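You operate a simulated robot arm through the tools that you are given. There is no shell and no other tool. Be economical: measure what you need, move in short steps, check, and stop when the job is done.

You are at the controls of a simulated robot arm. One attempt, no reset.

JOB
Move a tee from the fullest card bin to the empty one, fold its flap in and set both dials.
Fine: each dial shows its bin's count; the grey flap is on the rail below the bin.

The check looks at the end state, three seconds after you hand in, the way a careful person would. Anything else that was tipped, shoved, dropped, spilled or broken makes it a failure. Flat cloth is picked up by pressing the open fingertips on it (5 to 10 N) and closing them slowly along it; thin cloth reads only 2 to 8 mm in the jaws.

ROBOT AND FRAMES
A 5-joint arm with a two-finger parallel gripper on a trunk, on a base that drives. Base frame: it is fixed to the floor where the robot stands at the start and does not move with it; the origin is under the middle of the robot, x ahead of it, y to its left, z up. Readings come in mm, rad, newtons and seconds.
It reaches about 1134 mm from its shoulder. Its first joint turns from -2.601 to 2.601 rad. Places, roughly: inside of the left card bin [1000, 100, 1000]; inside of the middle card bin [1100, -300, 1000]; inside of the right card bin [1200, -700, 1000]; left bin dial [800, 0, 900]; left bin flap [800, -200, 1000]; middle bin dial [900, -400, 900]; middle bin flap [900, -500, 1000]; right bin dial [1000, -700, 900]; right bin flap [1100, -800, 1000]. Payload 1.57 kg.
Tool frame: the origin (TCP) lies between the finger pads and is the grasp point; the fingertips stand 30 mm ahead of it; z points along the fingers, y is the line along which they close. Largest opening 110 mm; finger width 24, thickness 12; the body of the gripper, 48 by 112 mm, starts 78 mm behind the TCP.
Orientation is that of the tool frame in the base frame, as a unit quaternion [w, x, y, z]. With the fingers straight down and closing along the base's y, the tool's x points along the base's -x, its y along +y and its z along -z.

CONTROLS
- The arm moves only by the tool step_arm. Its argument "series" is one flat list of numbers, 7 for each row, row after row: the shift along the tool's x, y, z in mm, then the turn, a rotation vector about the tool's x, y, z in rad, then the finger opening in mm, from 0 to 110. In form: [x, y, z, rx, ry, rz, gripper, x, y, z, rx, ry, rz, gripper, ...]. A call has 1 to 12 rows; each row shifts and turns the commanded pose from where the row before left it, along the tool's axes as they then stand. Each row takes 0.2 s and may step no farther than 50 mm and 0.15 rad from the row before; otherwise, or with a gripper value out of range, the whole call is refused. Where a pose cannot be reached the arm comes as near as it can. A force on the tool above 70 N (or 10 N above the force at the start of the call, whichever is more), or a blocked arm, ends the call early, and 0.2 s more pass. The fingers move at their own pace (about 72 mm/s each) and stop on an object; they squeeze with about 28 N. The grip force told is the motor's: it shows also when the fingers shut on nothing. Time passes only in rows, and 0.2 s behind the last, so rows that do not move let the fingers close. It gives the time, the measured TCP pose, the force on the tool (base axes), the opening and the grip force at its end, in the units of the frame above (readings bear some noise), with the torque about the TCP (base axes, N m) and any sound that the robot's microphone picked up.
- Cameras (640 x 400 px; columns grow to the right, rows downward): "scene" is now at [20.2, 154.3, 1720.2]; the picture's right is [-0.56, -0.83, 0.00], its down [-0.56, 0.38, -0.73] and it looks along [0.61, -0.41, -0.68] (base axes); focal length 262 px, centre (320, 200). "wrist" rides on the gripper at [70, 16, -141] in the tool frame; the picture's right is [-0.23, 0.97, 0.00], its down [-0.85, -0.20, -0.48] and it looks along [-0.47, -0.11, 0.88] (tool axes); focal length 222 px, centre (320, 200). There is no depth. A picture from a camera that has moved, and an enlarged one, comes with that camera's place and axes in the base frame and with its lens.
- snapshot(camera): a new picture of that camera. No time passes.
- move_column(by): slides the trunk up (or, below 0, down) by that many mm; the arm and the scene camera ride with it, the base frame stays. It gives what a move gives, with no picture.
- base_move(legs): drives the robot by 1 to 6 legs, each [ahead, turn to the left] in mm and rad, along the robot's own axes; the way and the turn of a leg run together, so that a leg with both is an arc; at most 1500 mm and 3.142 rad a leg. The arm and the cameras ride along, it lands a little off, and it stops where it bumps. It gives what a move gives.
- aim_head(pan, tilt): turns the head with the scene camera to pan (to the left, within 2.705 rad either way) and tilt (down, from -0.506 to 1.204), counted from straight ahead of the robot. It gives what a move gives.
- close_up(camera, box): a new picture of the part [left, top, right, bottom] of that camera's present view, enlarged. No time passes.
- close_job(): hands the job in; it is judged then, once.

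Work in short steps. Places have to be worked out from the pictures, the camera data and where the tool is seen: move nearer, look again, correct. Check each grasp and each placing, and mend what went wrong. You have 120 turns and 98 pictures in all, those below and enlarged ones among them. Open the gripper and draw the arm clear of the work before you hand the job in, unless the task says otherwise; then end with one line.

The tools are called after "Emit:" by a JSON object that holds its "op" and its "data". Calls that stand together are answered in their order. step_arm: Moves the arm, as the interface text tells. Its arguments: {"type":"object","properties":{"series":{"type":"array"}},"required":["series"]} The other tools are called the same way: move_column (by) slides the trunk up or down; base_move (legs) drives the base; aim_head (pan, tilt) turns the head that bears the scene camera; snapshot (camera) takes a picture; close_up (camera, box) takes an enlarged picture of a part of a camera's view; close_job () hands the job in.

At the start:

```text
clock: 0.0
ee_pos: [652.9, -32.9, 1000.2]
ee_rot: [-0.001, 0.004, 1.0, 0.0]
wrist_force: [-0.7, 0.3, -0.7]
moment: [0.0, 0.0, 0.0]
finger_gap: 110.0
finger_force: 0.1
trunk travel left (down, up): [-733.0, 237.0]
robot x, y, heading: [-4.6, 31.1, -0.002]
head pan, tilt: [-0.597, 0.745]
```

scene: 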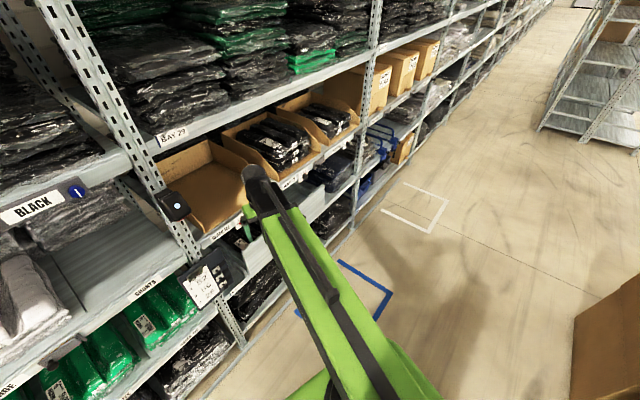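
wrist: 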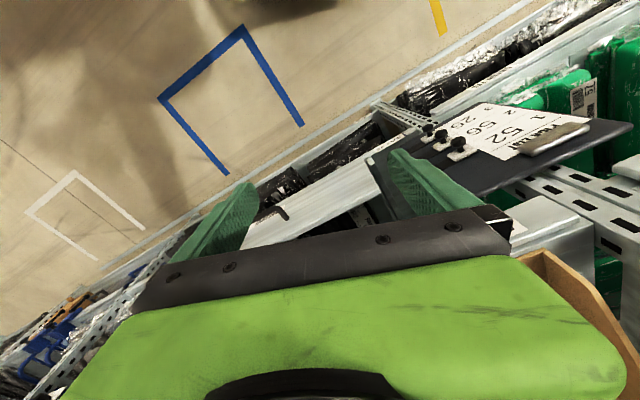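

The left bin looks empty and the middle and right ones hold black bags. I'll enlarge the bins and the rail in front of them.

Emit:
{"op": "close_up", "data": {"camera": "scene", "box": [140, 60, 380, 210]}}

Emit:
{"op": "close_up", "data": {"camera": "scene", "box": [140, 170, 340, 320]}}

```text
2.67 times, centred on (260, 135) of scene
camera zoom: at [20.2, 154.3, 1720.2], right [-0.56, -0.83, 0.0], down [-0.56, 0.38, -0.73], along [0.61, -0.41, -0.68], focal length 698 px, centre (480, 373)
```

zoom: 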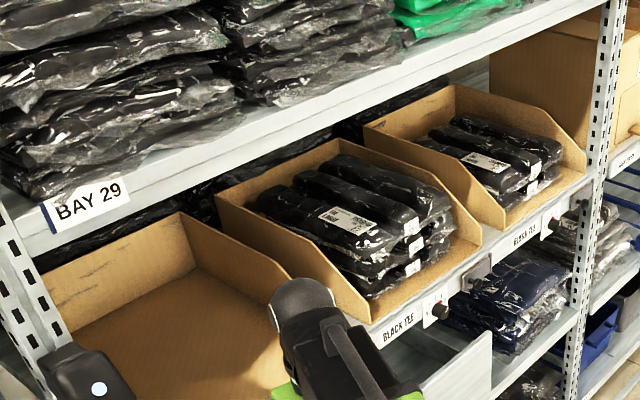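

```text
2.67 times, centred on (240, 245) of scene
camera zoom: at [20.2, 154.3, 1720.2], right [-0.56, -0.83, 0.0], down [-0.56, 0.38, -0.73], along [0.61, -0.41, -0.68], focal length 698 px, centre (533, 80)
```

zoom: 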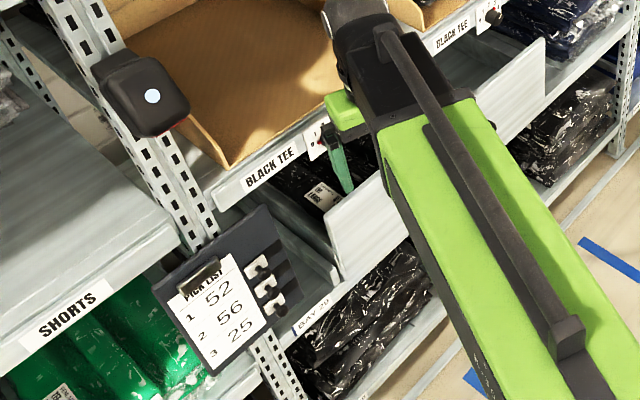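

The arm hides the left bin's rail. I'll pull it back toward the robot, away from the rack.

Emit:
{"op": "step_arm", "data": {"series": [50, 0, 0, 0, 0, 0, 110, 50, 0, 0, 0, 0, 0, 110, 50, 0, 0, 0, 0, 0, 110, 50, 0, 0, 0, 0, 0, 110, 50, 0, 0, 0, 0, 0, 110]}}

Emit:
{"op": "snapshot", "data": {"camera": "scene"}}

```text
clock: 1.2
ee_pos: [562.8, -54.2, 1000.1]
ee_rot: [-0.001, 0.004, 1.0, 0.0]
wrist_force: [0.2, 0.0, -0.3]
moment: [0.0, -0.02, 0.01]
finger_gap: 109.9
finger_force: 0.0
out of reach, approached as far as the arm can: row 2, 3, 4, 5
trunk travel left (down, up): [-733.0, 237.0]
robot x, y, heading: [-1.5, 33.6, -0.002]
head pan, tilt: [-0.597, 0.745]
```

```text
93 pictures are left
camera scene: at [19.9, 153.7, 1720.3], right [-0.56, -0.83, 0.0], down [-0.56, 0.38, -0.73], along [0.61, -0.41, -0.68], focal length 262 px, centre (320, 200)
```

scene: 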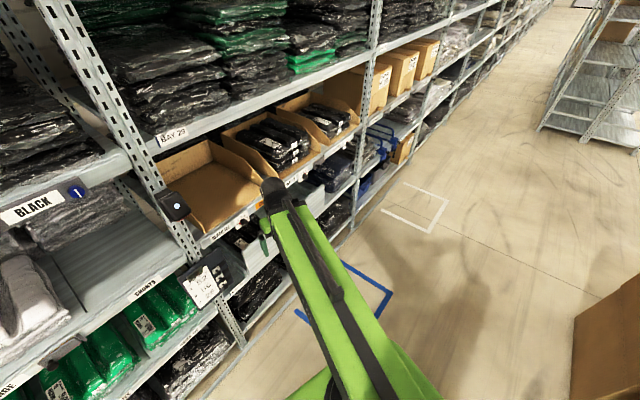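

The arm sits nearer in now. I'll enlarge the rail again.

Emit:
{"op": "close_up", "data": {"camera": "scene", "box": [150, 120, 310, 260]}}

Emit:
{"op": "close_up", "data": {"camera": "scene", "box": [260, 100, 400, 200]}}

```text
2.86 times, centred on (230, 190) of scene
camera zoom: at [19.9, 153.7, 1720.3], right [-0.56, -0.83, 0.0], down [-0.56, 0.38, -0.73], along [0.61, -0.41, -0.68], focal length 748 px, centre (577, 229)
```

zoom: 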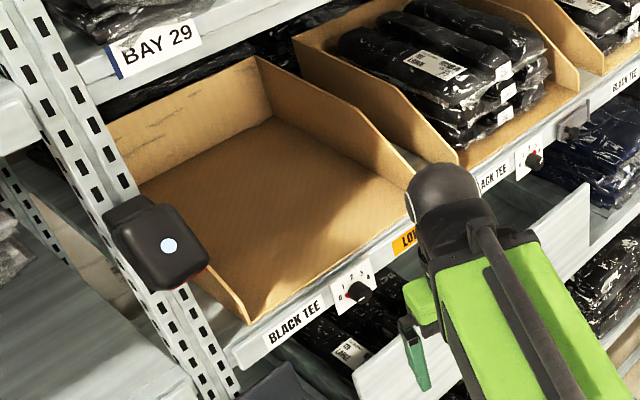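

```text
4.00 times, centred on (330, 150) of scene
camera zoom: at [19.9, 153.7, 1720.3], right [-0.56, -0.83, 0.0], down [-0.56, 0.38, -0.73], along [0.61, -0.41, -0.68], focal length 1047 px, centre (280, 400)
```

zoom: 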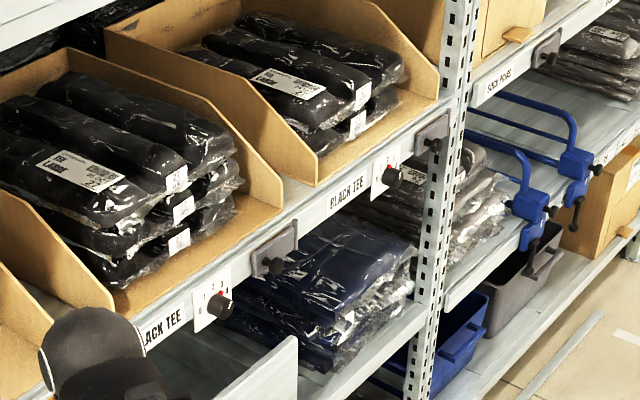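

Left bin: dial with an orange "LOW" flap beside it, hidden by the arm. Middle and right flaps are grey and folded in. I'll swing the arm left at this short radius to uncover the rail.

Emit:
{"op": "step_arm", "data": {"series": [2, 46, 0, 0, 0, -0.083, 110, 2, 46, 0, 0, 0, -0.083, 110, 2, 46, 0, 0, 0, -0.083, 110, 2, 46, 0, 0, 0, -0.083, 110, 2, 46, 0, 0, 0, -0.083, 110, 2, 46, 0, 0, 0, -0.083, 110, 2, 46, 0, 0, 0, -0.083, 110, 2, 46, 0, 0, 0, -0.083, 110]}}

Emit:
{"op": "snapshot", "data": {"camera": "scene"}}

Emit:
{"op": "snapshot", "data": {"camera": "wrist"}}

```text
clock: 3.0
ee_pos: [494.9, 299.1, 998.9]
ee_rot: [-0.002, -0.322, 0.947, -0.001]
wrist_force: [-0.8, 0.5, 0.0]
moment: [-0.03, 0.01, 0.01]
finger_gap: 110.2
finger_force: 0.1
out of reach, approached as far as the arm can: row 1, 2, 3, 4, 5, 6, 7, 8
trunk travel left (down, up): [-733.0, 237.0]
robot x, y, heading: [-2.6, 30.2, 0.0]
head pan, tilt: [-0.597, 0.745]
```

```text
90 pictures are left
camera scene: at [19.9, 154.6, 1720.2], right [-0.56, -0.83, 0.0], down [-0.56, 0.38, -0.73], along [0.61, -0.41, -0.68], focal length 262 px, centre (320, 200)
```

scene: 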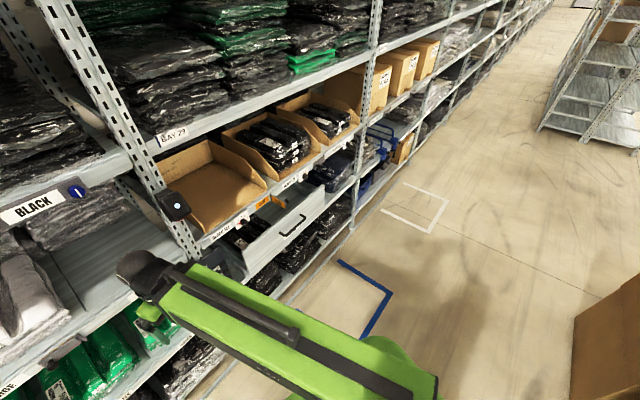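

```text
89 pictures are left
camera wrist: at [431.0, 271.2, 1140.1], right [-0.41, 0.91, 0.0], down [0.8, 0.37, 0.48], along [0.43, 0.2, -0.88], focal length 222 px, centre (320, 200)
```

wrist: 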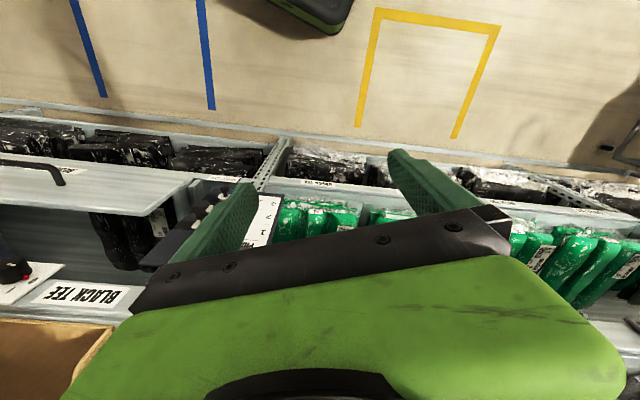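

The rail is now clear, and a drawer with a dark handle stands out below it. I'll take close-ups of the flap, dials and bins.

Emit:
{"op": "close_up", "data": {"camera": "scene", "box": [200, 170, 320, 245]}}

Emit:
{"op": "close_up", "data": {"camera": "scene", "box": [220, 90, 380, 190]}}

```text
5.33 times, centred on (260, 208) of scene
camera zoom: at [19.9, 154.6, 1720.2], right [-0.56, -0.83, 0.0], down [-0.56, 0.38, -0.73], along [0.61, -0.41, -0.68], focal length 1396 px, centre (640, 160)
```

zoom: 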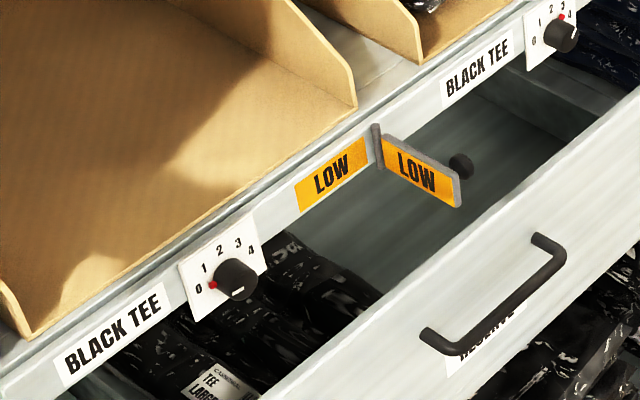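

```text
4.00 times, centred on (300, 140) of scene
camera zoom: at [19.9, 154.6, 1720.2], right [-0.56, -0.83, 0.0], down [-0.56, 0.38, -0.73], along [0.61, -0.41, -0.68], focal length 1047 px, centre (400, 440)
```

zoom: 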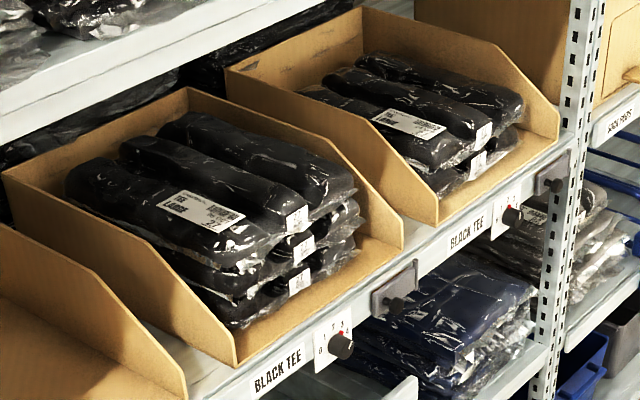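

The dials read 0 to 4. The left one's red mark is at 0. The left flap stands out from its hinge and must swing toward the orange panel on the left. I'll raise the trunk 200 mm and look again to triangulate positions.

Emit:
{"op": "move_column", "data": {"by": 220}}

Emit:
{"op": "close_up", "data": {"camera": "scene", "box": [190, 150, 350, 270]}}

Emit:
{"op": "snapshot", "data": {"camera": "scene"}}

```text
clock: 5.3
ee_pos: [495.6, 300.0, 1220.3]
ee_rot: [-0.002, -0.322, 0.947, 0.0]
wrist_force: [-0.4, 0.4, -0.3]
moment: [-0.01, 0.02, 0.01]
finger_gap: 109.8
finger_force: 0.0
trunk travel left (down, up): [-953.0, 17.0]
robot x, y, heading: [-4.0, 34.9, -0.002]
head pan, tilt: [-0.597, 0.745]
```

```text
3.33 times, centred on (270, 210) of scene
camera zoom: at [20.1, 154.4, 1940.2], right [-0.56, -0.83, 0.0], down [-0.56, 0.38, -0.73], along [0.61, -0.41, -0.68], focal length 873 px, centre (487, 167)
```

zoom: 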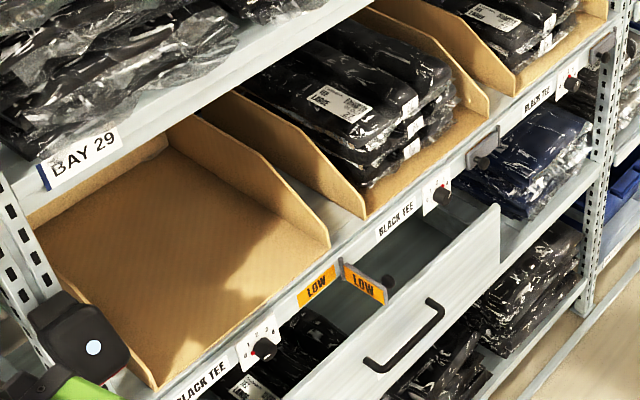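

```text
85 pictures are left
camera scene: at [20.1, 154.4, 1940.2], right [-0.56, -0.83, 0.0], down [-0.56, 0.38, -0.73], along [0.61, -0.41, -0.68], focal length 262 px, centre (320, 200)
```

scene: 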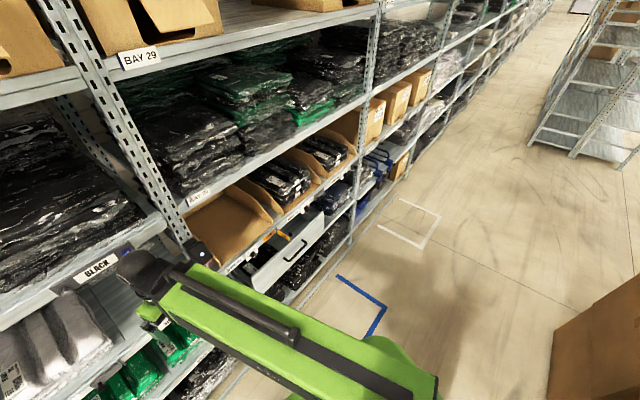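

Triangulation puts the left dial near (798, 4, 920) and the middle dial near (919, −367, 925). The rail heads about −1.26 rad, 750 mm from the robot axis. I'll turn the robot parallel to the rail so that driving slides it along the rack, with the arm working to its left.

Emit:
{"op": "base_move", "data": {"legs": [[0, -1.26]]}}

Emit:
{"op": "aim_head", "data": {"pan": 1.4, "tilt": 0.75}}

Emit:
{"op": "snapshot", "data": {"camera": "scene"}}

```text
clock: 8.9
ee_pos: [399.2, -363.9, 1220.4]
ee_rot: [-0.002, 0.302, 0.953, 0.0]
wrist_force: [-0.3, 0.2, 0.4]
moment: [0.02, -0.03, 0.01]
finger_gap: 110.1
finger_force: 0.0
trunk travel left (down, up): [-953.0, 17.0]
robot x, y, heading: [-38.5, 27.4, -1.258]
head pan, tilt: [-0.597, 0.745]
```

```text
clock: 10.8
ee_pos: [400.8, -365.2, 1220.9]
ee_rot: [-0.001, 0.302, 0.953, 0.0]
wrist_force: [-0.3, -0.9, -0.2]
moment: [0.01, -0.01, 0.02]
finger_gap: 110.1
finger_force: 0.1
trunk travel left (down, up): [-953.0, 17.0]
robot x, y, heading: [-35.9, 20.4, -1.258]
head pan, tilt: [1.4, 0.75]
```

```text
84 pictures are left
camera scene: at [193.3, 127.5, 1939.8], right [0.14, -0.99, 0.0], down [-0.68, -0.1, -0.73], along [0.72, 0.1, -0.68], focal length 262 px, centre (320, 200)
```

scene: 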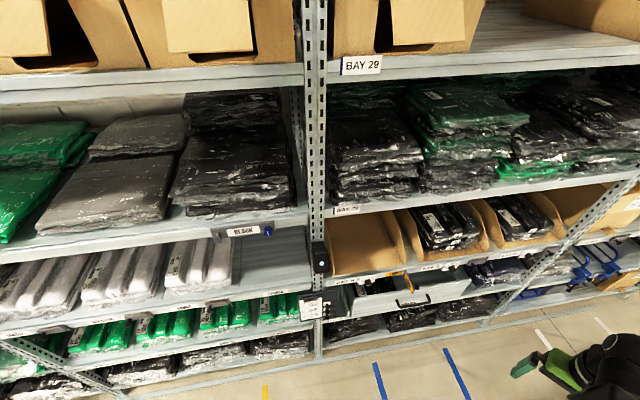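

The turn landed well. I'll drive 500 mm along the rail so the axis sits between the left and middle bins, then look.

Emit:
{"op": "base_move", "data": {"legs": [[500, 0]]}}

Emit:
{"op": "aim_head", "data": {"pan": 1.57, "tilt": 0.85}}

Emit:
{"op": "snapshot", "data": {"camera": "scene"}}

Emit:
{"op": "close_up", "data": {"camera": "scene", "box": [200, 120, 440, 270]}}

```text
clock: 13.7
ee_pos: [552.8, -842.0, 1219.4]
ee_rot: [-0.002, 0.302, 0.953, 0.0]
wrist_force: [0.1, -0.8, 0.2]
moment: [0.0, -0.01, -0.02]
finger_gap: 110.0
finger_force: 0.1
trunk travel left (down, up): [-953.0, 17.0]
robot x, y, heading: [119.1, -453.4, -1.265]
head pan, tilt: [1.4, 0.75]
```

```text
clock: 14.4
ee_pos: [552.8, -840.5, 1220.3]
ee_rot: [-0.002, 0.303, 0.953, 0.0]
wrist_force: [0.3, 0.4, -0.5]
moment: [0.0, -0.02, -0.01]
finger_gap: 110.0
finger_force: 0.1
trunk travel left (down, up): [-953.0, 17.0]
robot x, y, heading: [114.1, -455.1, -1.263]
head pan, tilt: [1.571, 0.85]
```

```text
83 pictures are left
camera scene: at [338.8, -335.9, 1931.8], right [0.3, -0.95, 0.0], down [-0.72, -0.23, -0.66], along [0.63, 0.2, -0.75], focal length 262 px, centre (320, 200)
```

scene: 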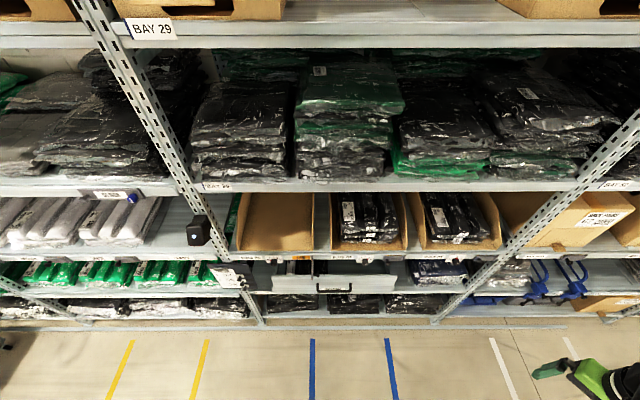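

```text
2.67 times, centred on (320, 195) of scene
camera zoom: at [338.8, -335.9, 1931.8], right [0.3, -0.95, 0.0], down [-0.72, -0.23, -0.66], along [0.63, 0.2, -0.75], focal length 698 px, centre (320, 213)
```

zoom: 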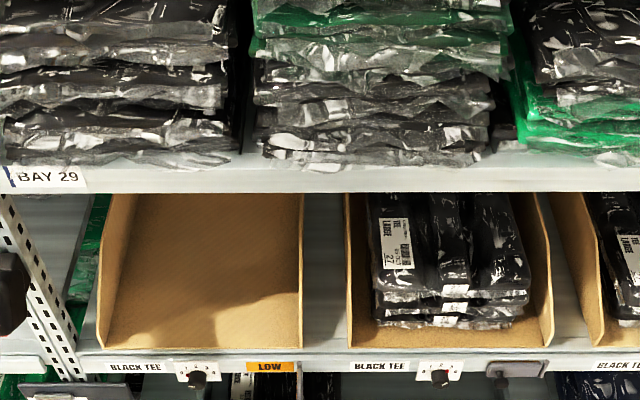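

The rail is level in the picture, so the robot is square to the rack. I'll lower the trunk so the camera sees under the upper shelf into the bins.

Emit:
{"op": "move_column", "data": {"by": -350}}

Emit:
{"op": "aim_head", "data": {"pan": 1.57, "tilt": 0.6}}

Emit:
{"op": "snapshot", "data": {"camera": "scene"}}

Emit:
{"op": "close_up", "data": {"camera": "scene", "box": [220, 130, 460, 280]}}

```text
clock: 17.9
ee_pos: [551.3, -841.9, 870.5]
ee_rot: [-0.002, 0.302, 0.953, 0.001]
wrist_force: [0.1, -0.4, -0.3]
moment: [0.0, 0.01, -0.01]
finger_gap: 109.6
finger_force: 0.0
trunk travel left (down, up): [-603.0, 367.0]
robot x, y, heading: [115.0, -454.2, -1.26]
head pan, tilt: [1.571, 0.85]
```

```text
clock: 18.6
ee_pos: [552.7, -842.5, 870.1]
ee_rot: [-0.002, 0.303, 0.953, 0.001]
wrist_force: [0.5, -0.6, -0.6]
moment: [-0.03, -0.02, -0.03]
finger_gap: 110.1
finger_force: 0.1
trunk travel left (down, up): [-603.0, 367.0]
robot x, y, heading: [115.8, -454.8, -1.264]
head pan, tilt: [1.571, 0.6]
```

```text
81 pictures are left
camera scene: at [348.5, -333.0, 1602.6], right [0.3, -0.95, 0.0], down [-0.54, -0.17, -0.82], along [0.79, 0.25, -0.57], focal length 262 px, centre (320, 200)
```

scene: 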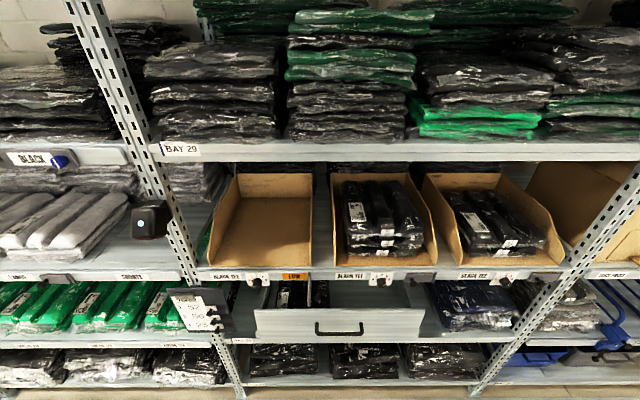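

```text
2.67 times, centred on (340, 205) of scene
camera zoom: at [348.5, -333.0, 1602.6], right [0.3, -0.95, 0.0], down [-0.54, -0.17, -0.82], along [0.79, 0.25, -0.57], focal length 698 px, centre (267, 187)
```

zoom: 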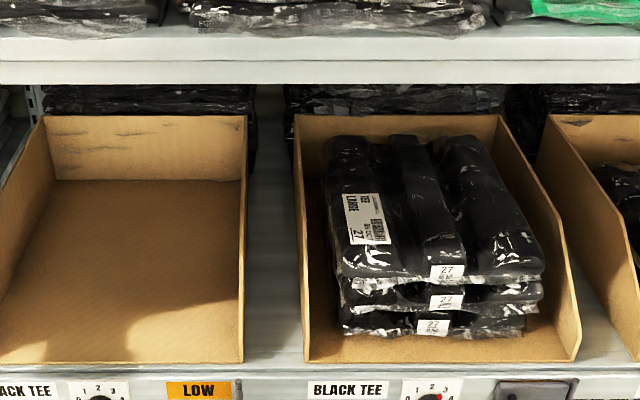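

The middle bin holds three bags, the right two, and the left none, so left must end at 1 and middle at 2. I'll raise the trunk and swing the arm left to face the rack.

Emit:
{"op": "move_column", "data": {"by": 200}}

Emit:
{"op": "step_arm", "data": {"series": [2, 46, 0, 0, 0, -0.083, 110, 2, 46, 0, 0, 0, -0.083, 110, 2, 46, 0, 0, 0, -0.083, 110, 2, 46, 0, 0, 0, -0.083, 110, 2, 46, 0, 0, 0, -0.083, 110, 2, 46, 0, 0, 0, -0.083, 110, 2, 46, 0, 0, 0, -0.083, 110, 2, 46, 0, 0, 0, -0.083, 110]}}

```text
clock: 20.8
ee_pos: [551.7, -842.4, 1069.8]
ee_rot: [-0.001, 0.302, 0.953, 0.001]
wrist_force: [-0.5, 0.1, -0.1]
moment: [0.03, -0.04, 0.06]
finger_gap: 109.9
finger_force: 0.0
trunk travel left (down, up): [-803.0, 167.0]
robot x, y, heading: [118.0, -451.6, -1.264]
head pan, tilt: [1.571, 0.6]
```

```text
clock: 22.6
ee_pos: [653.5, -492.9, 1070.0]
ee_rot: [-0.003, -0.025, 1.0, 0.0]
wrist_force: [-0.9, -0.3, -0.3]
moment: [0.01, 0.03, 0.02]
finger_gap: 109.9
finger_force: 0.0
trunk travel left (down, up): [-803.0, 167.0]
robot x, y, heading: [112.4, -455.3, -1.259]
head pan, tilt: [1.571, 0.6]
```

The swing tracks commands well. I'll finish it to face the rack squarely, keep the tool radial, and look through both cameras.

Emit:
{"op": "step_arm", "data": {"series": [-8, 41, 0, 0, 0, -0.0516, 110, -8, 41, 0, 0, 0, -0.0516, 110, -7, 41, 0, 0, 0, -0.0516, 110, -7, 41, 0, 0, 0, -0.0516, 110, -7, 41, 0, 0, 0, -0.0516, 110]}}

Emit:
{"op": "snapshot", "data": {"camera": "scene"}}

Emit:
{"op": "snapshot", "data": {"camera": "wrist"}}

```text
clock: 23.8
ee_pos: [657.4, -285.1, 1069.9]
ee_rot: [-0.001, -0.154, 0.988, 0.001]
wrist_force: [-0.1, -0.1, 0.0]
moment: [-0.02, 0.0, 0.0]
finger_gap: 110.2
finger_force: 0.0
trunk travel left (down, up): [-803.0, 167.0]
robot x, y, heading: [113.8, -456.8, -1.261]
head pan, tilt: [1.571, 0.6]
```

```text
79 pictures are left
camera scene: at [348.4, -332.1, 1802.6], right [0.3, -0.95, 0.0], down [-0.54, -0.17, -0.82], along [0.79, 0.25, -0.57], focal length 262 px, centre (320, 200)
```

scene: 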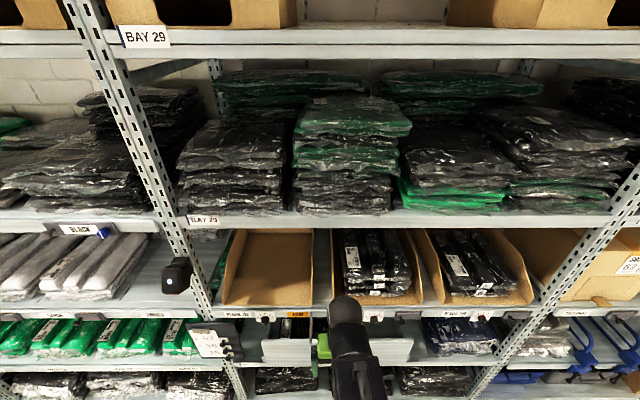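

```text
78 pictures are left
camera wrist: at [587.7, -290.6, 1210.0], right [-0.08, 1.0, 0.0], down [0.88, 0.07, 0.48], along [0.47, 0.04, -0.88], focal length 222 px, centre (320, 200)
```

wrist: 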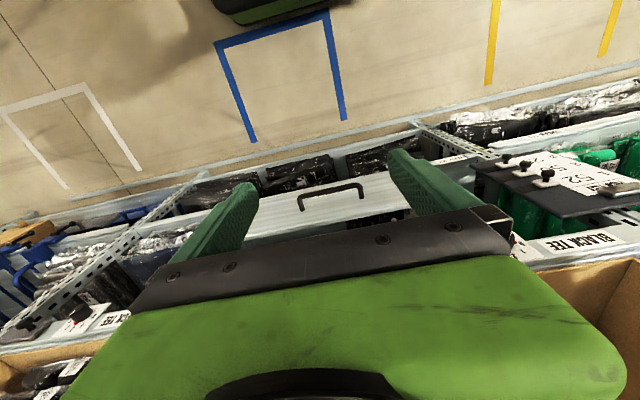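

I'll tilt the fingers forward toward the rack by 0.75 rad while moving out and slightly up.

Emit:
{"op": "step_arm", "data": {"series": [-45, 0, 0, 0, -0.15, 0, 110, -45, 0, 0, 0, -0.15, 0, 110, -45, 0, 0, 0, -0.15, 0, 110, 0, 0, 0, 0, -0.15, 0, 110, 0, 0, 0, 0, -0.15, 0, 110]}}

Emit:
{"op": "snapshot", "data": {"camera": "wrist"}}

Emit:
{"op": "snapshot", "data": {"camera": "scene"}}

```text
clock: 25.0
ee_pos: [783.0, -246.2, 1133.1]
ee_rot: [0.361, -0.142, 0.92, 0.057]
wrist_force: [0.7, 0.2, 0.1]
moment: [0.02, -0.02, -0.04]
finger_gap: 110.1
finger_force: 0.1
out of reach, approached as far as the arm can: row 3, 4, 5
trunk travel left (down, up): [-803.0, 167.0]
robot x, y, heading: [118.5, -454.4, -1.265]
head pan, tilt: [1.571, 0.6]
```

```text
77 pictures are left
camera wrist: at [639.7, -275.2, 1188.3], right [-0.14, 0.98, 0.16], down [0.35, -0.1, 0.93], along [0.93, 0.18, -0.33], focal length 222 px, centre (320, 200)
```

wrist: 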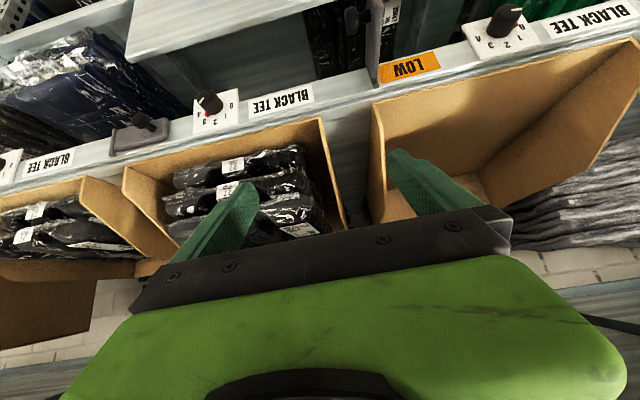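

```text
76 pictures are left
camera scene: at [348.2, -332.9, 1802.7], right [0.3, -0.95, 0.0], down [-0.54, -0.17, -0.83], along [0.79, 0.25, -0.56], focal length 262 px, centre (320, 200)
```

scene: 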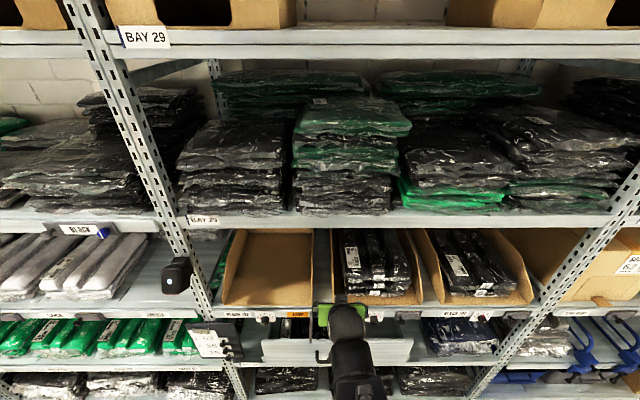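

From the wrist view, the middle-bin bags are stacked about 38 mm each. The top one reaches about z 1105, with its front near D≈800 (distance into the rack), centred in line with the middle dial. I'll drive 150 mm so the axis faces the middle bin squarely; the arm is clear of the rail.

Emit:
{"op": "base_move", "data": {"legs": [[150, 0]]}}

Emit:
{"op": "snapshot", "data": {"camera": "wrist"}}

Emit:
{"op": "close_up", "data": {"camera": "scene", "box": [220, 180, 420, 330]}}

```text
clock: 26.4
ee_pos: [830.3, -392.6, 1133.0]
ee_rot: [0.36, -0.141, 0.921, 0.057]
wrist_force: [-0.1, -0.1, -0.3]
moment: [0.02, 0.04, 0.05]
finger_gap: 110.1
finger_force: 0.1
trunk travel left (down, up): [-803.0, 167.0]
robot x, y, heading: [162.6, -600.6, -1.262]
head pan, tilt: [1.571, 0.6]
```

```text
75 pictures are left
camera wrist: at [686.5, -420.5, 1188.2], right [-0.14, 0.98, 0.16], down [0.35, -0.1, 0.93], along [0.93, 0.18, -0.33], focal length 222 px, centre (320, 200)
```

wrist: 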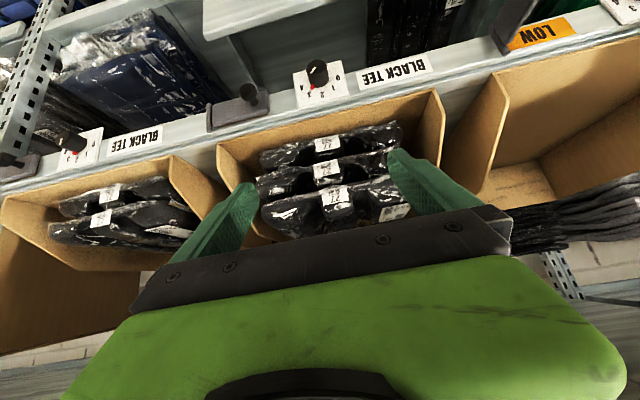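

```text
2.67 times, centred on (320, 255) of scene
camera zoom: at [395.2, -478.9, 1802.7], right [0.3, -0.95, 0.0], down [-0.54, -0.17, -0.83], along [0.79, 0.25, -0.56], focal length 698 px, centre (320, 53)
```

zoom: 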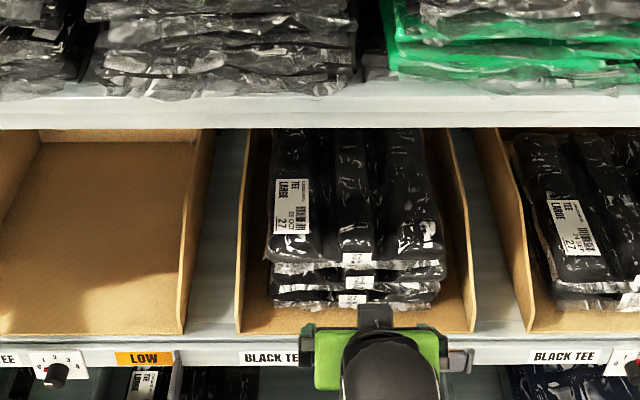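

The TCP is about 6 mm right of the middle hump. I'll rise 60 mm, centre, then move in above the top bag to D≈920.

Emit:
{"op": "step_arm", "data": {"series": [-20, 3, -22, 0, 0, 0, 100, -20, 3, -22, 0, 0, 0, 100, -33, 0, 30, 0, 0, 0, 100, -33, 0, 30, 0, 0, 0, 100, -33, 0, 30, 0, 0, 0, 100, -33, 0, 30, 0, 0, 0, 100]}}

Emit:
{"op": "snapshot", "data": {"camera": "wrist"}}

Emit:
{"op": "snapshot", "data": {"camera": "scene"}}

```text
clock: 27.8
ee_pos: [1001.9, -335.6, 1134.7]
ee_rot: [0.362, -0.142, 0.919, 0.058]
wrist_force: [-4.1, 0.4, 5.6]
moment: [0.25, 0.08, 0.24]
finger_gap: 99.9
finger_force: 0.1
out of reach, approached as far as the arm can: row 1, 2
trunk travel left (down, up): [-803.0, 167.0]
robot x, y, heading: [162.9, -594.3, -1.258]
head pan, tilt: [1.571, 0.6]
```

```text
73 pictures are left
camera wrist: at [856.8, -365.4, 1189.2], right [-0.14, 0.98, 0.16], down [0.35, -0.1, 0.93], along [0.93, 0.18, -0.33], focal length 222 px, centre (320, 200)
```

wrist: 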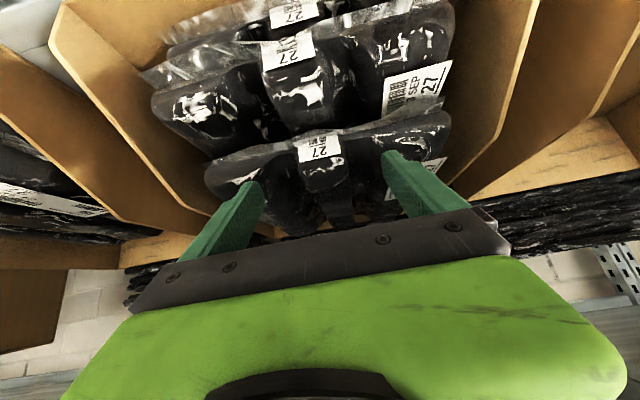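

```text
72 pictures are left
camera scene: at [392.6, -477.8, 1803.0], right [0.3, -0.95, 0.0], down [-0.54, -0.17, -0.83], along [0.79, 0.25, -0.56], focal length 262 px, centre (320, 200)
```

scene: 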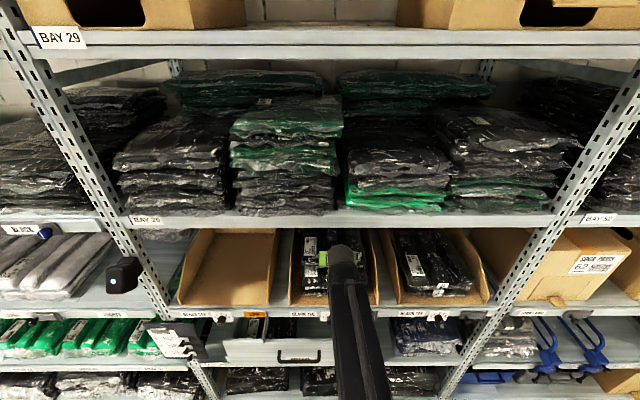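

The lift was out of reach, so the fingertips went in low and pushed the top bag about 60 mm back on the pile. It is still flat and in the bin. I'll lift with the trunk 70 mm and look.

Emit:
{"op": "move_column", "data": {"by": 70}}

Emit:
{"op": "snapshot", "data": {"camera": "wrist"}}

Emit:
{"op": "close_up", "data": {"camera": "scene", "box": [240, 200, 440, 325]}}

```text
clock: 28.9
ee_pos: [999.8, -337.0, 1203.5]
ee_rot: [0.361, -0.142, 0.92, 0.058]
wrist_force: [-9.2, -3.4, -11.3]
moment: [0.7, -2.04, 0.05]
finger_gap: 99.8
finger_force: 0.1
trunk travel left (down, up): [-873.0, 97.0]
robot x, y, heading: [159.7, -600.7, -1.268]
head pan, tilt: [1.571, 0.6]
```

```text
71 pictures are left
camera wrist: at [856.7, -365.2, 1258.3], right [-0.14, 0.98, 0.16], down [0.35, -0.1, 0.93], along [0.93, 0.18, -0.33], focal length 222 px, centre (320, 200)
```

wrist: 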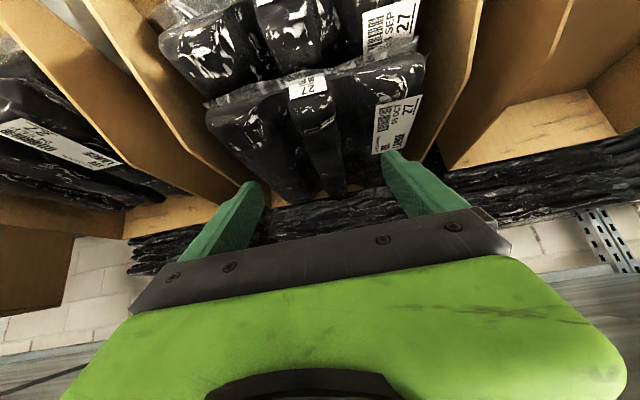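

```text
3.20 times, centred on (340, 262) of scene
camera zoom: at [394.1, -477.2, 1872.6], right [0.3, -0.95, 0.0], down [-0.54, -0.17, -0.83], along [0.79, 0.25, -0.56], focal length 838 px, centre (256, 0)
```

zoom: 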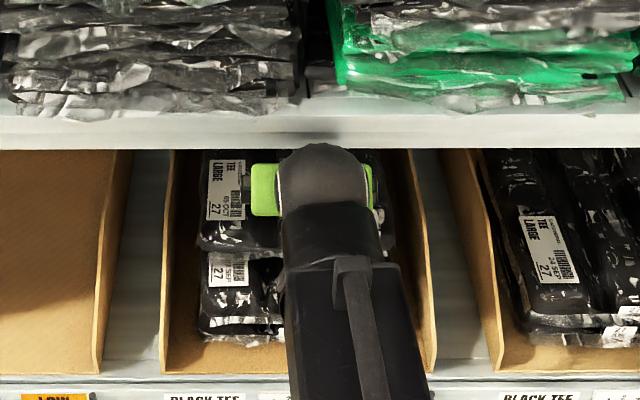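

The −11 N and 2 N·m readings suggest the wrist housing touches the rim of the upper shelf. I'll drop 30 mm and check.

Emit:
{"op": "move_column", "data": {"by": -30}}

Emit:
{"op": "snapshot", "data": {"camera": "scene"}}

Emit:
{"op": "snapshot", "data": {"camera": "wrist"}}

```text
clock: 29.6
ee_pos: [1002.5, -336.0, 1173.6]
ee_rot: [0.361, -0.142, 0.92, 0.056]
wrist_force: [0.5, 0.2, 0.6]
moment: [0.0, -0.04, 0.01]
finger_gap: 100.3
finger_force: 0.1
trunk travel left (down, up): [-843.0, 127.0]
robot x, y, heading: [164.7, -597.7, -1.264]
head pan, tilt: [1.571, 0.6]
```

```text
69 pictures are left
camera scene: at [394.5, -477.1, 1842.7], right [0.3, -0.95, 0.0], down [-0.54, -0.17, -0.83], along [0.79, 0.25, -0.56], focal length 262 px, centre (320, 200)
```

scene: 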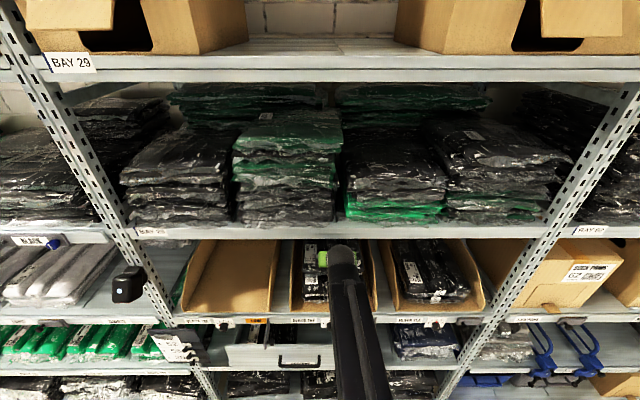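

```text
68 pictures are left
camera wrist: at [857.2, -365.1, 1228.3], right [-0.14, 0.98, 0.16], down [0.35, -0.1, 0.93], along [0.93, 0.18, -0.33], focal length 222 px, centre (320, 200)
```

wrist: 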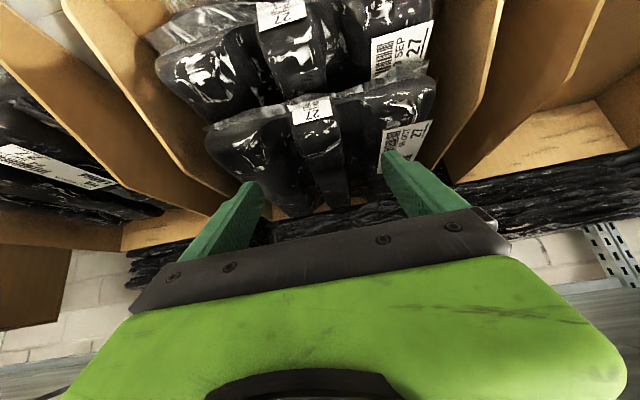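

The contact is gone. The top bag now spans D≈864–1130 with its middle hump at R≈630, about 51 mm wide (R runs along the rail, right is positive). I'll go 130 mm further in at this height with the fingers at 64 mm.

Emit:
{"op": "step_arm", "data": {"series": [-31.5, -2, 29.3, 0, 0, 0, 64, -31.5, -2, 29.3, 0, 0, 0, 64, -31.5, -2, 29.3, 0, 0, 0, 64]}}

Emit:
{"op": "snapshot", "data": {"camera": "wrist"}}

Emit:
{"op": "snapshot", "data": {"camera": "scene"}}

```text
clock: 30.6
ee_pos: [1016.7, -331.4, 1171.5]
ee_rot: [0.342, -0.146, 0.927, 0.055]
wrist_force: [0.2, -0.6, -0.4]
moment: [0.02, -0.01, 0.0]
finger_gap: 64.0
finger_force: 0.1
trunk travel left (down, up): [-843.0, 127.0]
robot x, y, heading: [162.7, -598.7, -1.261]
head pan, tilt: [1.571, 0.6]
stopped in row 3: the arm was blocked; the commanded pose is now the measured one
```

```text
67 pictures are left
camera wrist: at [874.8, -360.5, 1231.3], right [-0.14, 0.98, 0.15], down [0.38, -0.09, 0.92], along [0.91, 0.18, -0.36], focal length 222 px, centre (320, 200)
```

wrist: 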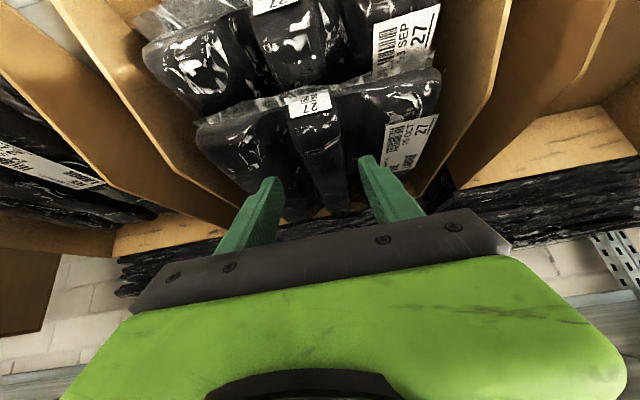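

```text
66 pictures are left
camera scene: at [386.0, -476.0, 1843.9], right [0.3, -0.95, 0.0], down [-0.53, -0.17, -0.83], along [0.79, 0.25, -0.56], focal length 262 px, centre (320, 200)
```

scene: 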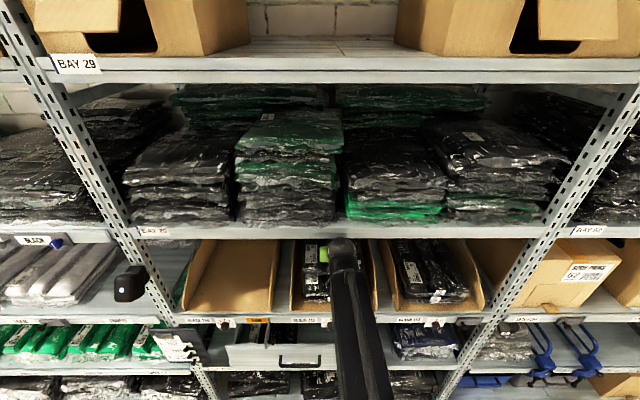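

The wrist housing met the upper shelf rim again. I'll retreat 45 mm, then lay the tool flatter (tilt about 1.05 rad) so the wrist sits lower, and check.

Emit:
{"op": "step_arm", "data": {"series": [34, 0, -29, 0, 0, 0, 64, 0, 0, 0, 0, -0.12, 0, 64, 0, 0, 0, 0, -0.12, 0, 64, 0, 0, 0, 0, -0.11, 0, 64]}}

Emit:
{"op": "snapshot", "data": {"camera": "scene"}}

Emit:
{"op": "snapshot", "data": {"camera": "wrist"}}

```text
clock: 31.6
ee_pos: [990.3, -345.4, 1231.8]
ee_rot: [0.503, -0.133, 0.85, 0.079]
wrist_force: [-0.9, -0.3, -1.0]
moment: [0.0, 0.0, -0.02]
finger_gap: 64.1
finger_force: 0.1
out of reach, approached as far as the arm can: row 2, 3, 4
trunk travel left (down, up): [-843.0, 127.0]
robot x, y, heading: [160.7, -598.4, -1.263]
head pan, tilt: [1.571, 0.6]
```

```text
65 pictures are left
camera scene: at [395.3, -476.7, 1842.6], right [0.3, -0.95, 0.0], down [-0.54, -0.17, -0.82], along [0.79, 0.25, -0.57], focal length 262 px, centre (320, 200)
```

scene: 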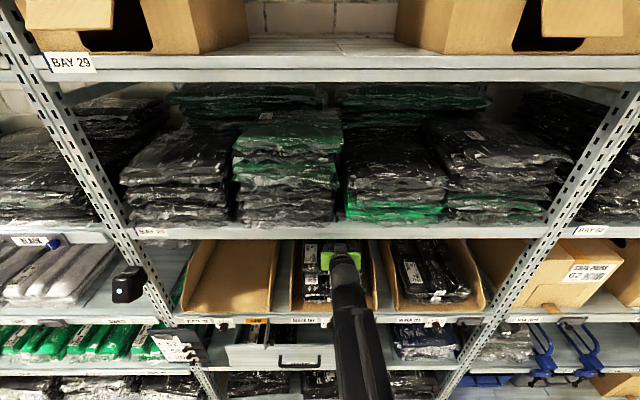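

```text
64 pictures are left
camera wrist: at [835.3, -378.4, 1238.5], right [-0.19, 0.96, 0.2], down [0.06, -0.19, 0.98], along [0.98, 0.2, -0.02], focal length 222 px, centre (320, 200)
```

wrist: 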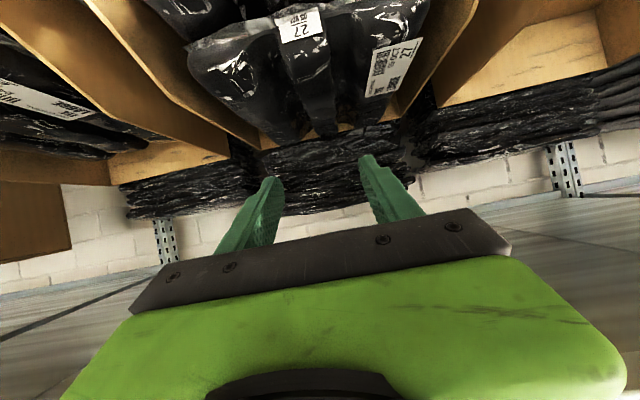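

The tool reached tilt 1.05 but stands at z 1232 because the arm is folded to a limit. I'll drop the trunk 25 mm and move in in two small steps, watching the height.

Emit:
{"op": "move_column", "data": {"by": -25}}

Emit:
{"op": "step_arm", "data": {"series": [-10, 0, 17, 0, 0, 0, 64, -10, 0, 17, 0, 0, 0, 64]}}

```text
clock: 32.3
ee_pos: [987.9, -346.5, 1208.0]
ee_rot: [0.502, -0.134, 0.851, 0.08]
wrist_force: [0.4, 0.5, -0.7]
moment: [0.0, 0.01, 0.0]
finger_gap: 64.1
finger_force: 0.1
trunk travel left (down, up): [-818.0, 152.0]
robot x, y, heading: [161.0, -598.8, -1.264]
head pan, tilt: [1.571, 0.6]
```

```text
clock: 32.9
ee_pos: [1026.5, -334.4, 1208.1]
ee_rot: [0.502, -0.133, 0.851, 0.079]
wrist_force: [-0.2, -0.6, -0.2]
moment: [0.01, 0.03, 0.02]
finger_gap: 63.9
finger_force: 0.1
trunk travel left (down, up): [-818.0, 152.0]
robot x, y, heading: [162.1, -592.0, -1.261]
head pan, tilt: [1.571, 0.6]
```

Commands track again: D≈877, z 1208, no contact. I'll lower 45 mm with the trunk and then advance 105 mm.

Emit:
{"op": "move_column", "data": {"by": -45}}

Emit:
{"op": "step_arm", "data": {"series": [-17.5, 0, 30.4, 0, 0, 0, 64, -17.5, 0, 30.4, 0, 0, 0, 64, -17.5, 0, 30.4, 0, 0, 0, 64]}}

Emit:
{"op": "snapshot", "data": {"camera": "wrist"}}

Emit:
{"op": "close_up", "data": {"camera": "scene", "box": [240, 200, 440, 325]}}

```text
clock: 33.8
ee_pos: [1026.2, -335.0, 1162.4]
ee_rot: [0.503, -0.133, 0.85, 0.079]
wrist_force: [-0.4, 0.2, 0.8]
moment: [-0.01, 0.01, -0.03]
finger_gap: 63.9
finger_force: 0.1
trunk travel left (down, up): [-773.0, 197.0]
robot x, y, heading: [161.5, -595.8, -1.263]
head pan, tilt: [1.571, 0.6]
```

```text
clock: 34.6
ee_pos: [1127.3, -303.4, 1163.0]
ee_rot: [0.503, -0.133, 0.851, 0.079]
wrist_force: [-0.3, -0.5, 0.9]
moment: [-0.01, -0.03, 0.0]
finger_gap: 64.1
finger_force: 0.1
trunk travel left (down, up): [-773.0, 197.0]
robot x, y, heading: [161.4, -601.2, -1.259]
head pan, tilt: [1.571, 0.6]
```

```text
63 pictures are left
camera wrist: at [973.2, -334.1, 1168.6], right [-0.19, 0.96, 0.2], down [0.05, -0.19, 0.98], along [0.98, 0.2, -0.01], focal length 222 px, centre (320, 200)
```

wrist: 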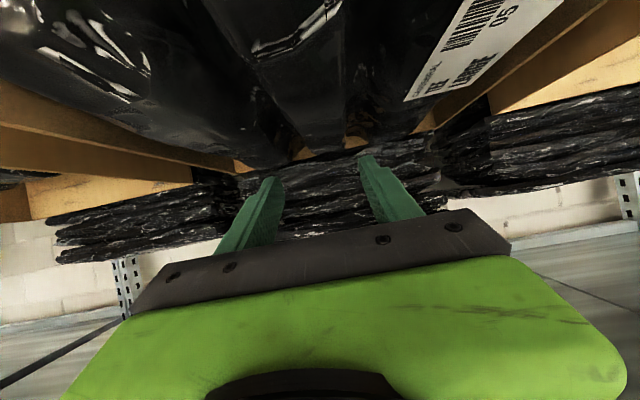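

```text
3.20 times, centred on (340, 262) of scene
camera zoom: at [394.9, -476.7, 1772.6], right [0.3, -0.95, 0.0], down [-0.54, -0.17, -0.82], along [0.79, 0.25, -0.57], focal length 838 px, centre (256, 0)
```

zoom: 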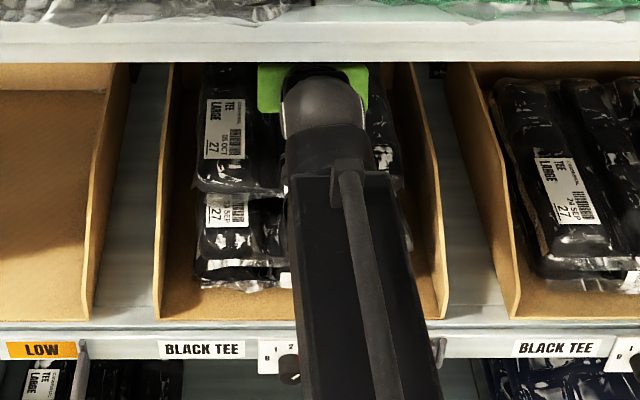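

The TCP is at D 982, about 5 mm right of the hump centre (R≈625). I'll centre it and go down 40 mm.

Emit:
{"op": "step_arm", "data": {"series": [8.7, 5, 5, 0, 0, 0, 64, 8.7, 0, 5, 0, 0, 0, 64, 8.7, 0, 5, 0, 0, 0, 64, 8.7, 0, 5, 0, 0, 0, 64]}}

Emit:
{"op": "snapshot", "data": {"camera": "wrist"}}

```text
clock: 35.6
ee_pos: [1125.1, -296.8, 1163.6]
ee_rot: [0.502, -0.134, 0.85, 0.08]
wrist_force: [0.1, 0.8, -0.7]
moment: [0.01, 0.03, 0.02]
finger_gap: 64.1
finger_force: 0.1
out of reach, approached as far as the arm can: row 1, 2, 3, 4
trunk travel left (down, up): [-773.0, 197.0]
robot x, y, heading: [157.9, -600.4, -1.259]
head pan, tilt: [1.571, 0.6]
```

```text
61 pictures are left
camera wrist: at [971.2, -329.2, 1168.7], right [-0.19, 0.96, 0.2], down [0.06, -0.19, 0.98], along [0.98, 0.2, -0.02], focal length 222 px, centre (320, 200)
```

wrist: 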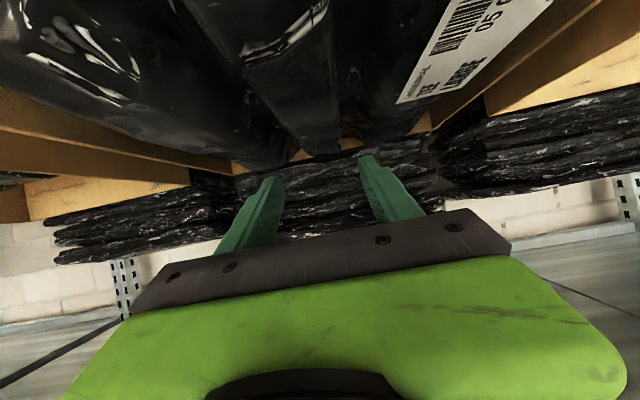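

The arm is at its pitch limit going down, so I'll use the trunk to descend in small amounts.

Emit:
{"op": "move_column", "data": {"by": -35}}

Emit:
{"op": "snapshot", "data": {"camera": "wrist"}}

```text
clock: 36.4
ee_pos: [1125.8, -297.0, 1127.7]
ee_rot: [0.503, -0.133, 0.85, 0.08]
wrist_force: [-0.5, 0.1, -0.2]
moment: [0.01, 0.01, -0.02]
finger_gap: 64.1
finger_force: 0.0
trunk travel left (down, up): [-738.0, 232.0]
robot x, y, heading: [163.0, -599.2, -1.257]
head pan, tilt: [1.571, 0.6]
```

```text
60 pictures are left
camera wrist: at [971.1, -329.3, 1133.8], right [-0.19, 0.96, 0.2], down [0.06, -0.19, 0.98], along [0.98, 0.2, -0.02], focal length 222 px, centre (320, 200)
```

wrist: 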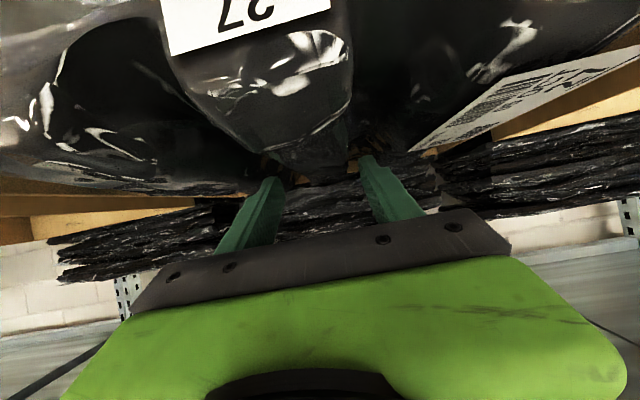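

There is still no contact. The fingers straddle the hump. I'll lower 14 mm more.

Emit:
{"op": "move_column", "data": {"by": -14}}

```text
clock: 37.0
ee_pos: [1125.2, -295.4, 1114.3]
ee_rot: [0.502, -0.133, 0.851, 0.08]
wrist_force: [-0.3, 1.9, 2.2]
moment: [-0.02, -0.11, 0.03]
finger_gap: 62.9
finger_force: 0.1
trunk travel left (down, up): [-724.0, 246.0]
robot x, y, heading: [162.1, -596.7, -1.263]
head pan, tilt: [1.571, 0.6]
```

Contact began at about 2 N. I'll press a little more.

Emit:
{"op": "move_column", "data": {"by": -10}}

Emit:
{"op": "snapshot", "data": {"camera": "wrist"}}

```text
clock: 37.6
ee_pos: [1124.9, -297.8, 1110.3]
ee_rot: [0.509, -0.133, 0.847, 0.081]
wrist_force: [11.5, 7.0, 42.8]
moment: [0.17, -1.21, 0.13]
finger_gap: 61.0
finger_force: 0.1
trunk travel left (down, up): [-714.0, 256.0]
robot x, y, heading: [163.6, -597.6, -1.258]
head pan, tilt: [1.571, 0.6]
```

```text
59 pictures are left
camera wrist: at [969.6, -329.1, 1113.6], right [-0.2, 0.96, 0.2], down [0.04, -0.2, 0.98], along [0.98, 0.2, 0.0], focal length 222 px, centre (320, 200)
```

wrist: 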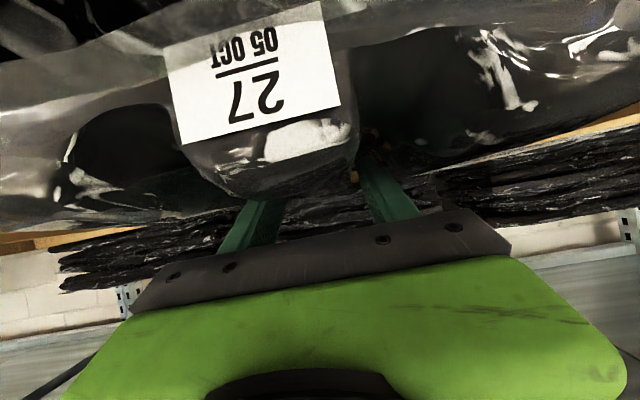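

That was 43 N, too hard. I'll ease up 5 mm and close the fingers slowly on the hump.

Emit:
{"op": "move_column", "data": {"by": 6}}

Emit:
{"op": "step_arm", "data": {"series": [0, 0, 0, 0, 0, 0, 56, 0, 0, 0, 0, 0, 0, 50, 0, 0, 0, 0, 0, 0, 44, 0, 0, 0, 0, 0, 0, 38, 0, 0, 0, 0, 0, 0, 30, 0, 0, 0, 0, 0, 0, 20, 0, 0, 0, 0, 0, 0, 10, 0, 0, 0, 0, 0, 0, 0, 0, 0, 0, 0, 0, 0, 0]}}

Emit:
{"op": "snapshot", "data": {"camera": "wrist"}}

```text
clock: 38.1
ee_pos: [1124.6, -296.3, 1110.2]
ee_rot: [0.503, -0.133, 0.85, 0.08]
wrist_force: [0.2, 3.7, 13.2]
moment: [0.03, -0.33, 0.1]
finger_gap: 61.1
finger_force: 0.1
trunk travel left (down, up): [-720.0, 250.0]
robot x, y, heading: [160.1, -597.1, -1.265]
head pan, tilt: [1.571, 0.6]
```

```text
clock: 40.1
ee_pos: [1123.9, -297.8, 1110.4]
ee_rot: [0.504, -0.133, 0.85, 0.08]
wrist_force: [-1.6, 1.5, 8.5]
moment: [-0.02, 0.27, -0.02]
finger_gap: 45.6
finger_force: 27.8
trunk travel left (down, up): [-720.0, 250.0]
robot x, y, heading: [163.7, -598.4, -1.266]
head pan, tilt: [1.571, 0.6]
```

```text
58 pictures are left
camera wrist: at [970.2, -329.2, 1116.5], right [-0.19, 0.96, 0.2], down [0.05, -0.19, 0.98], along [0.98, 0.2, -0.02], focal length 222 px, centre (320, 200)
```

wrist: 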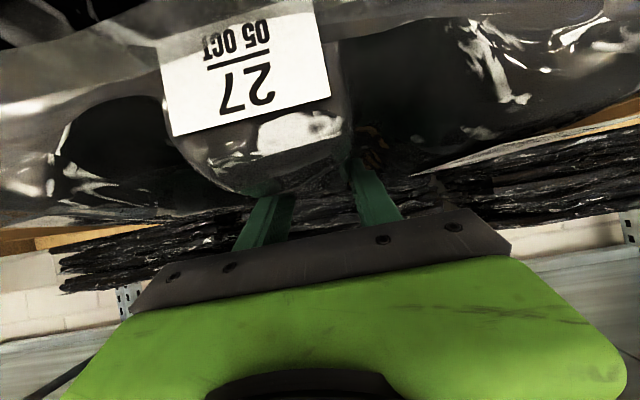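

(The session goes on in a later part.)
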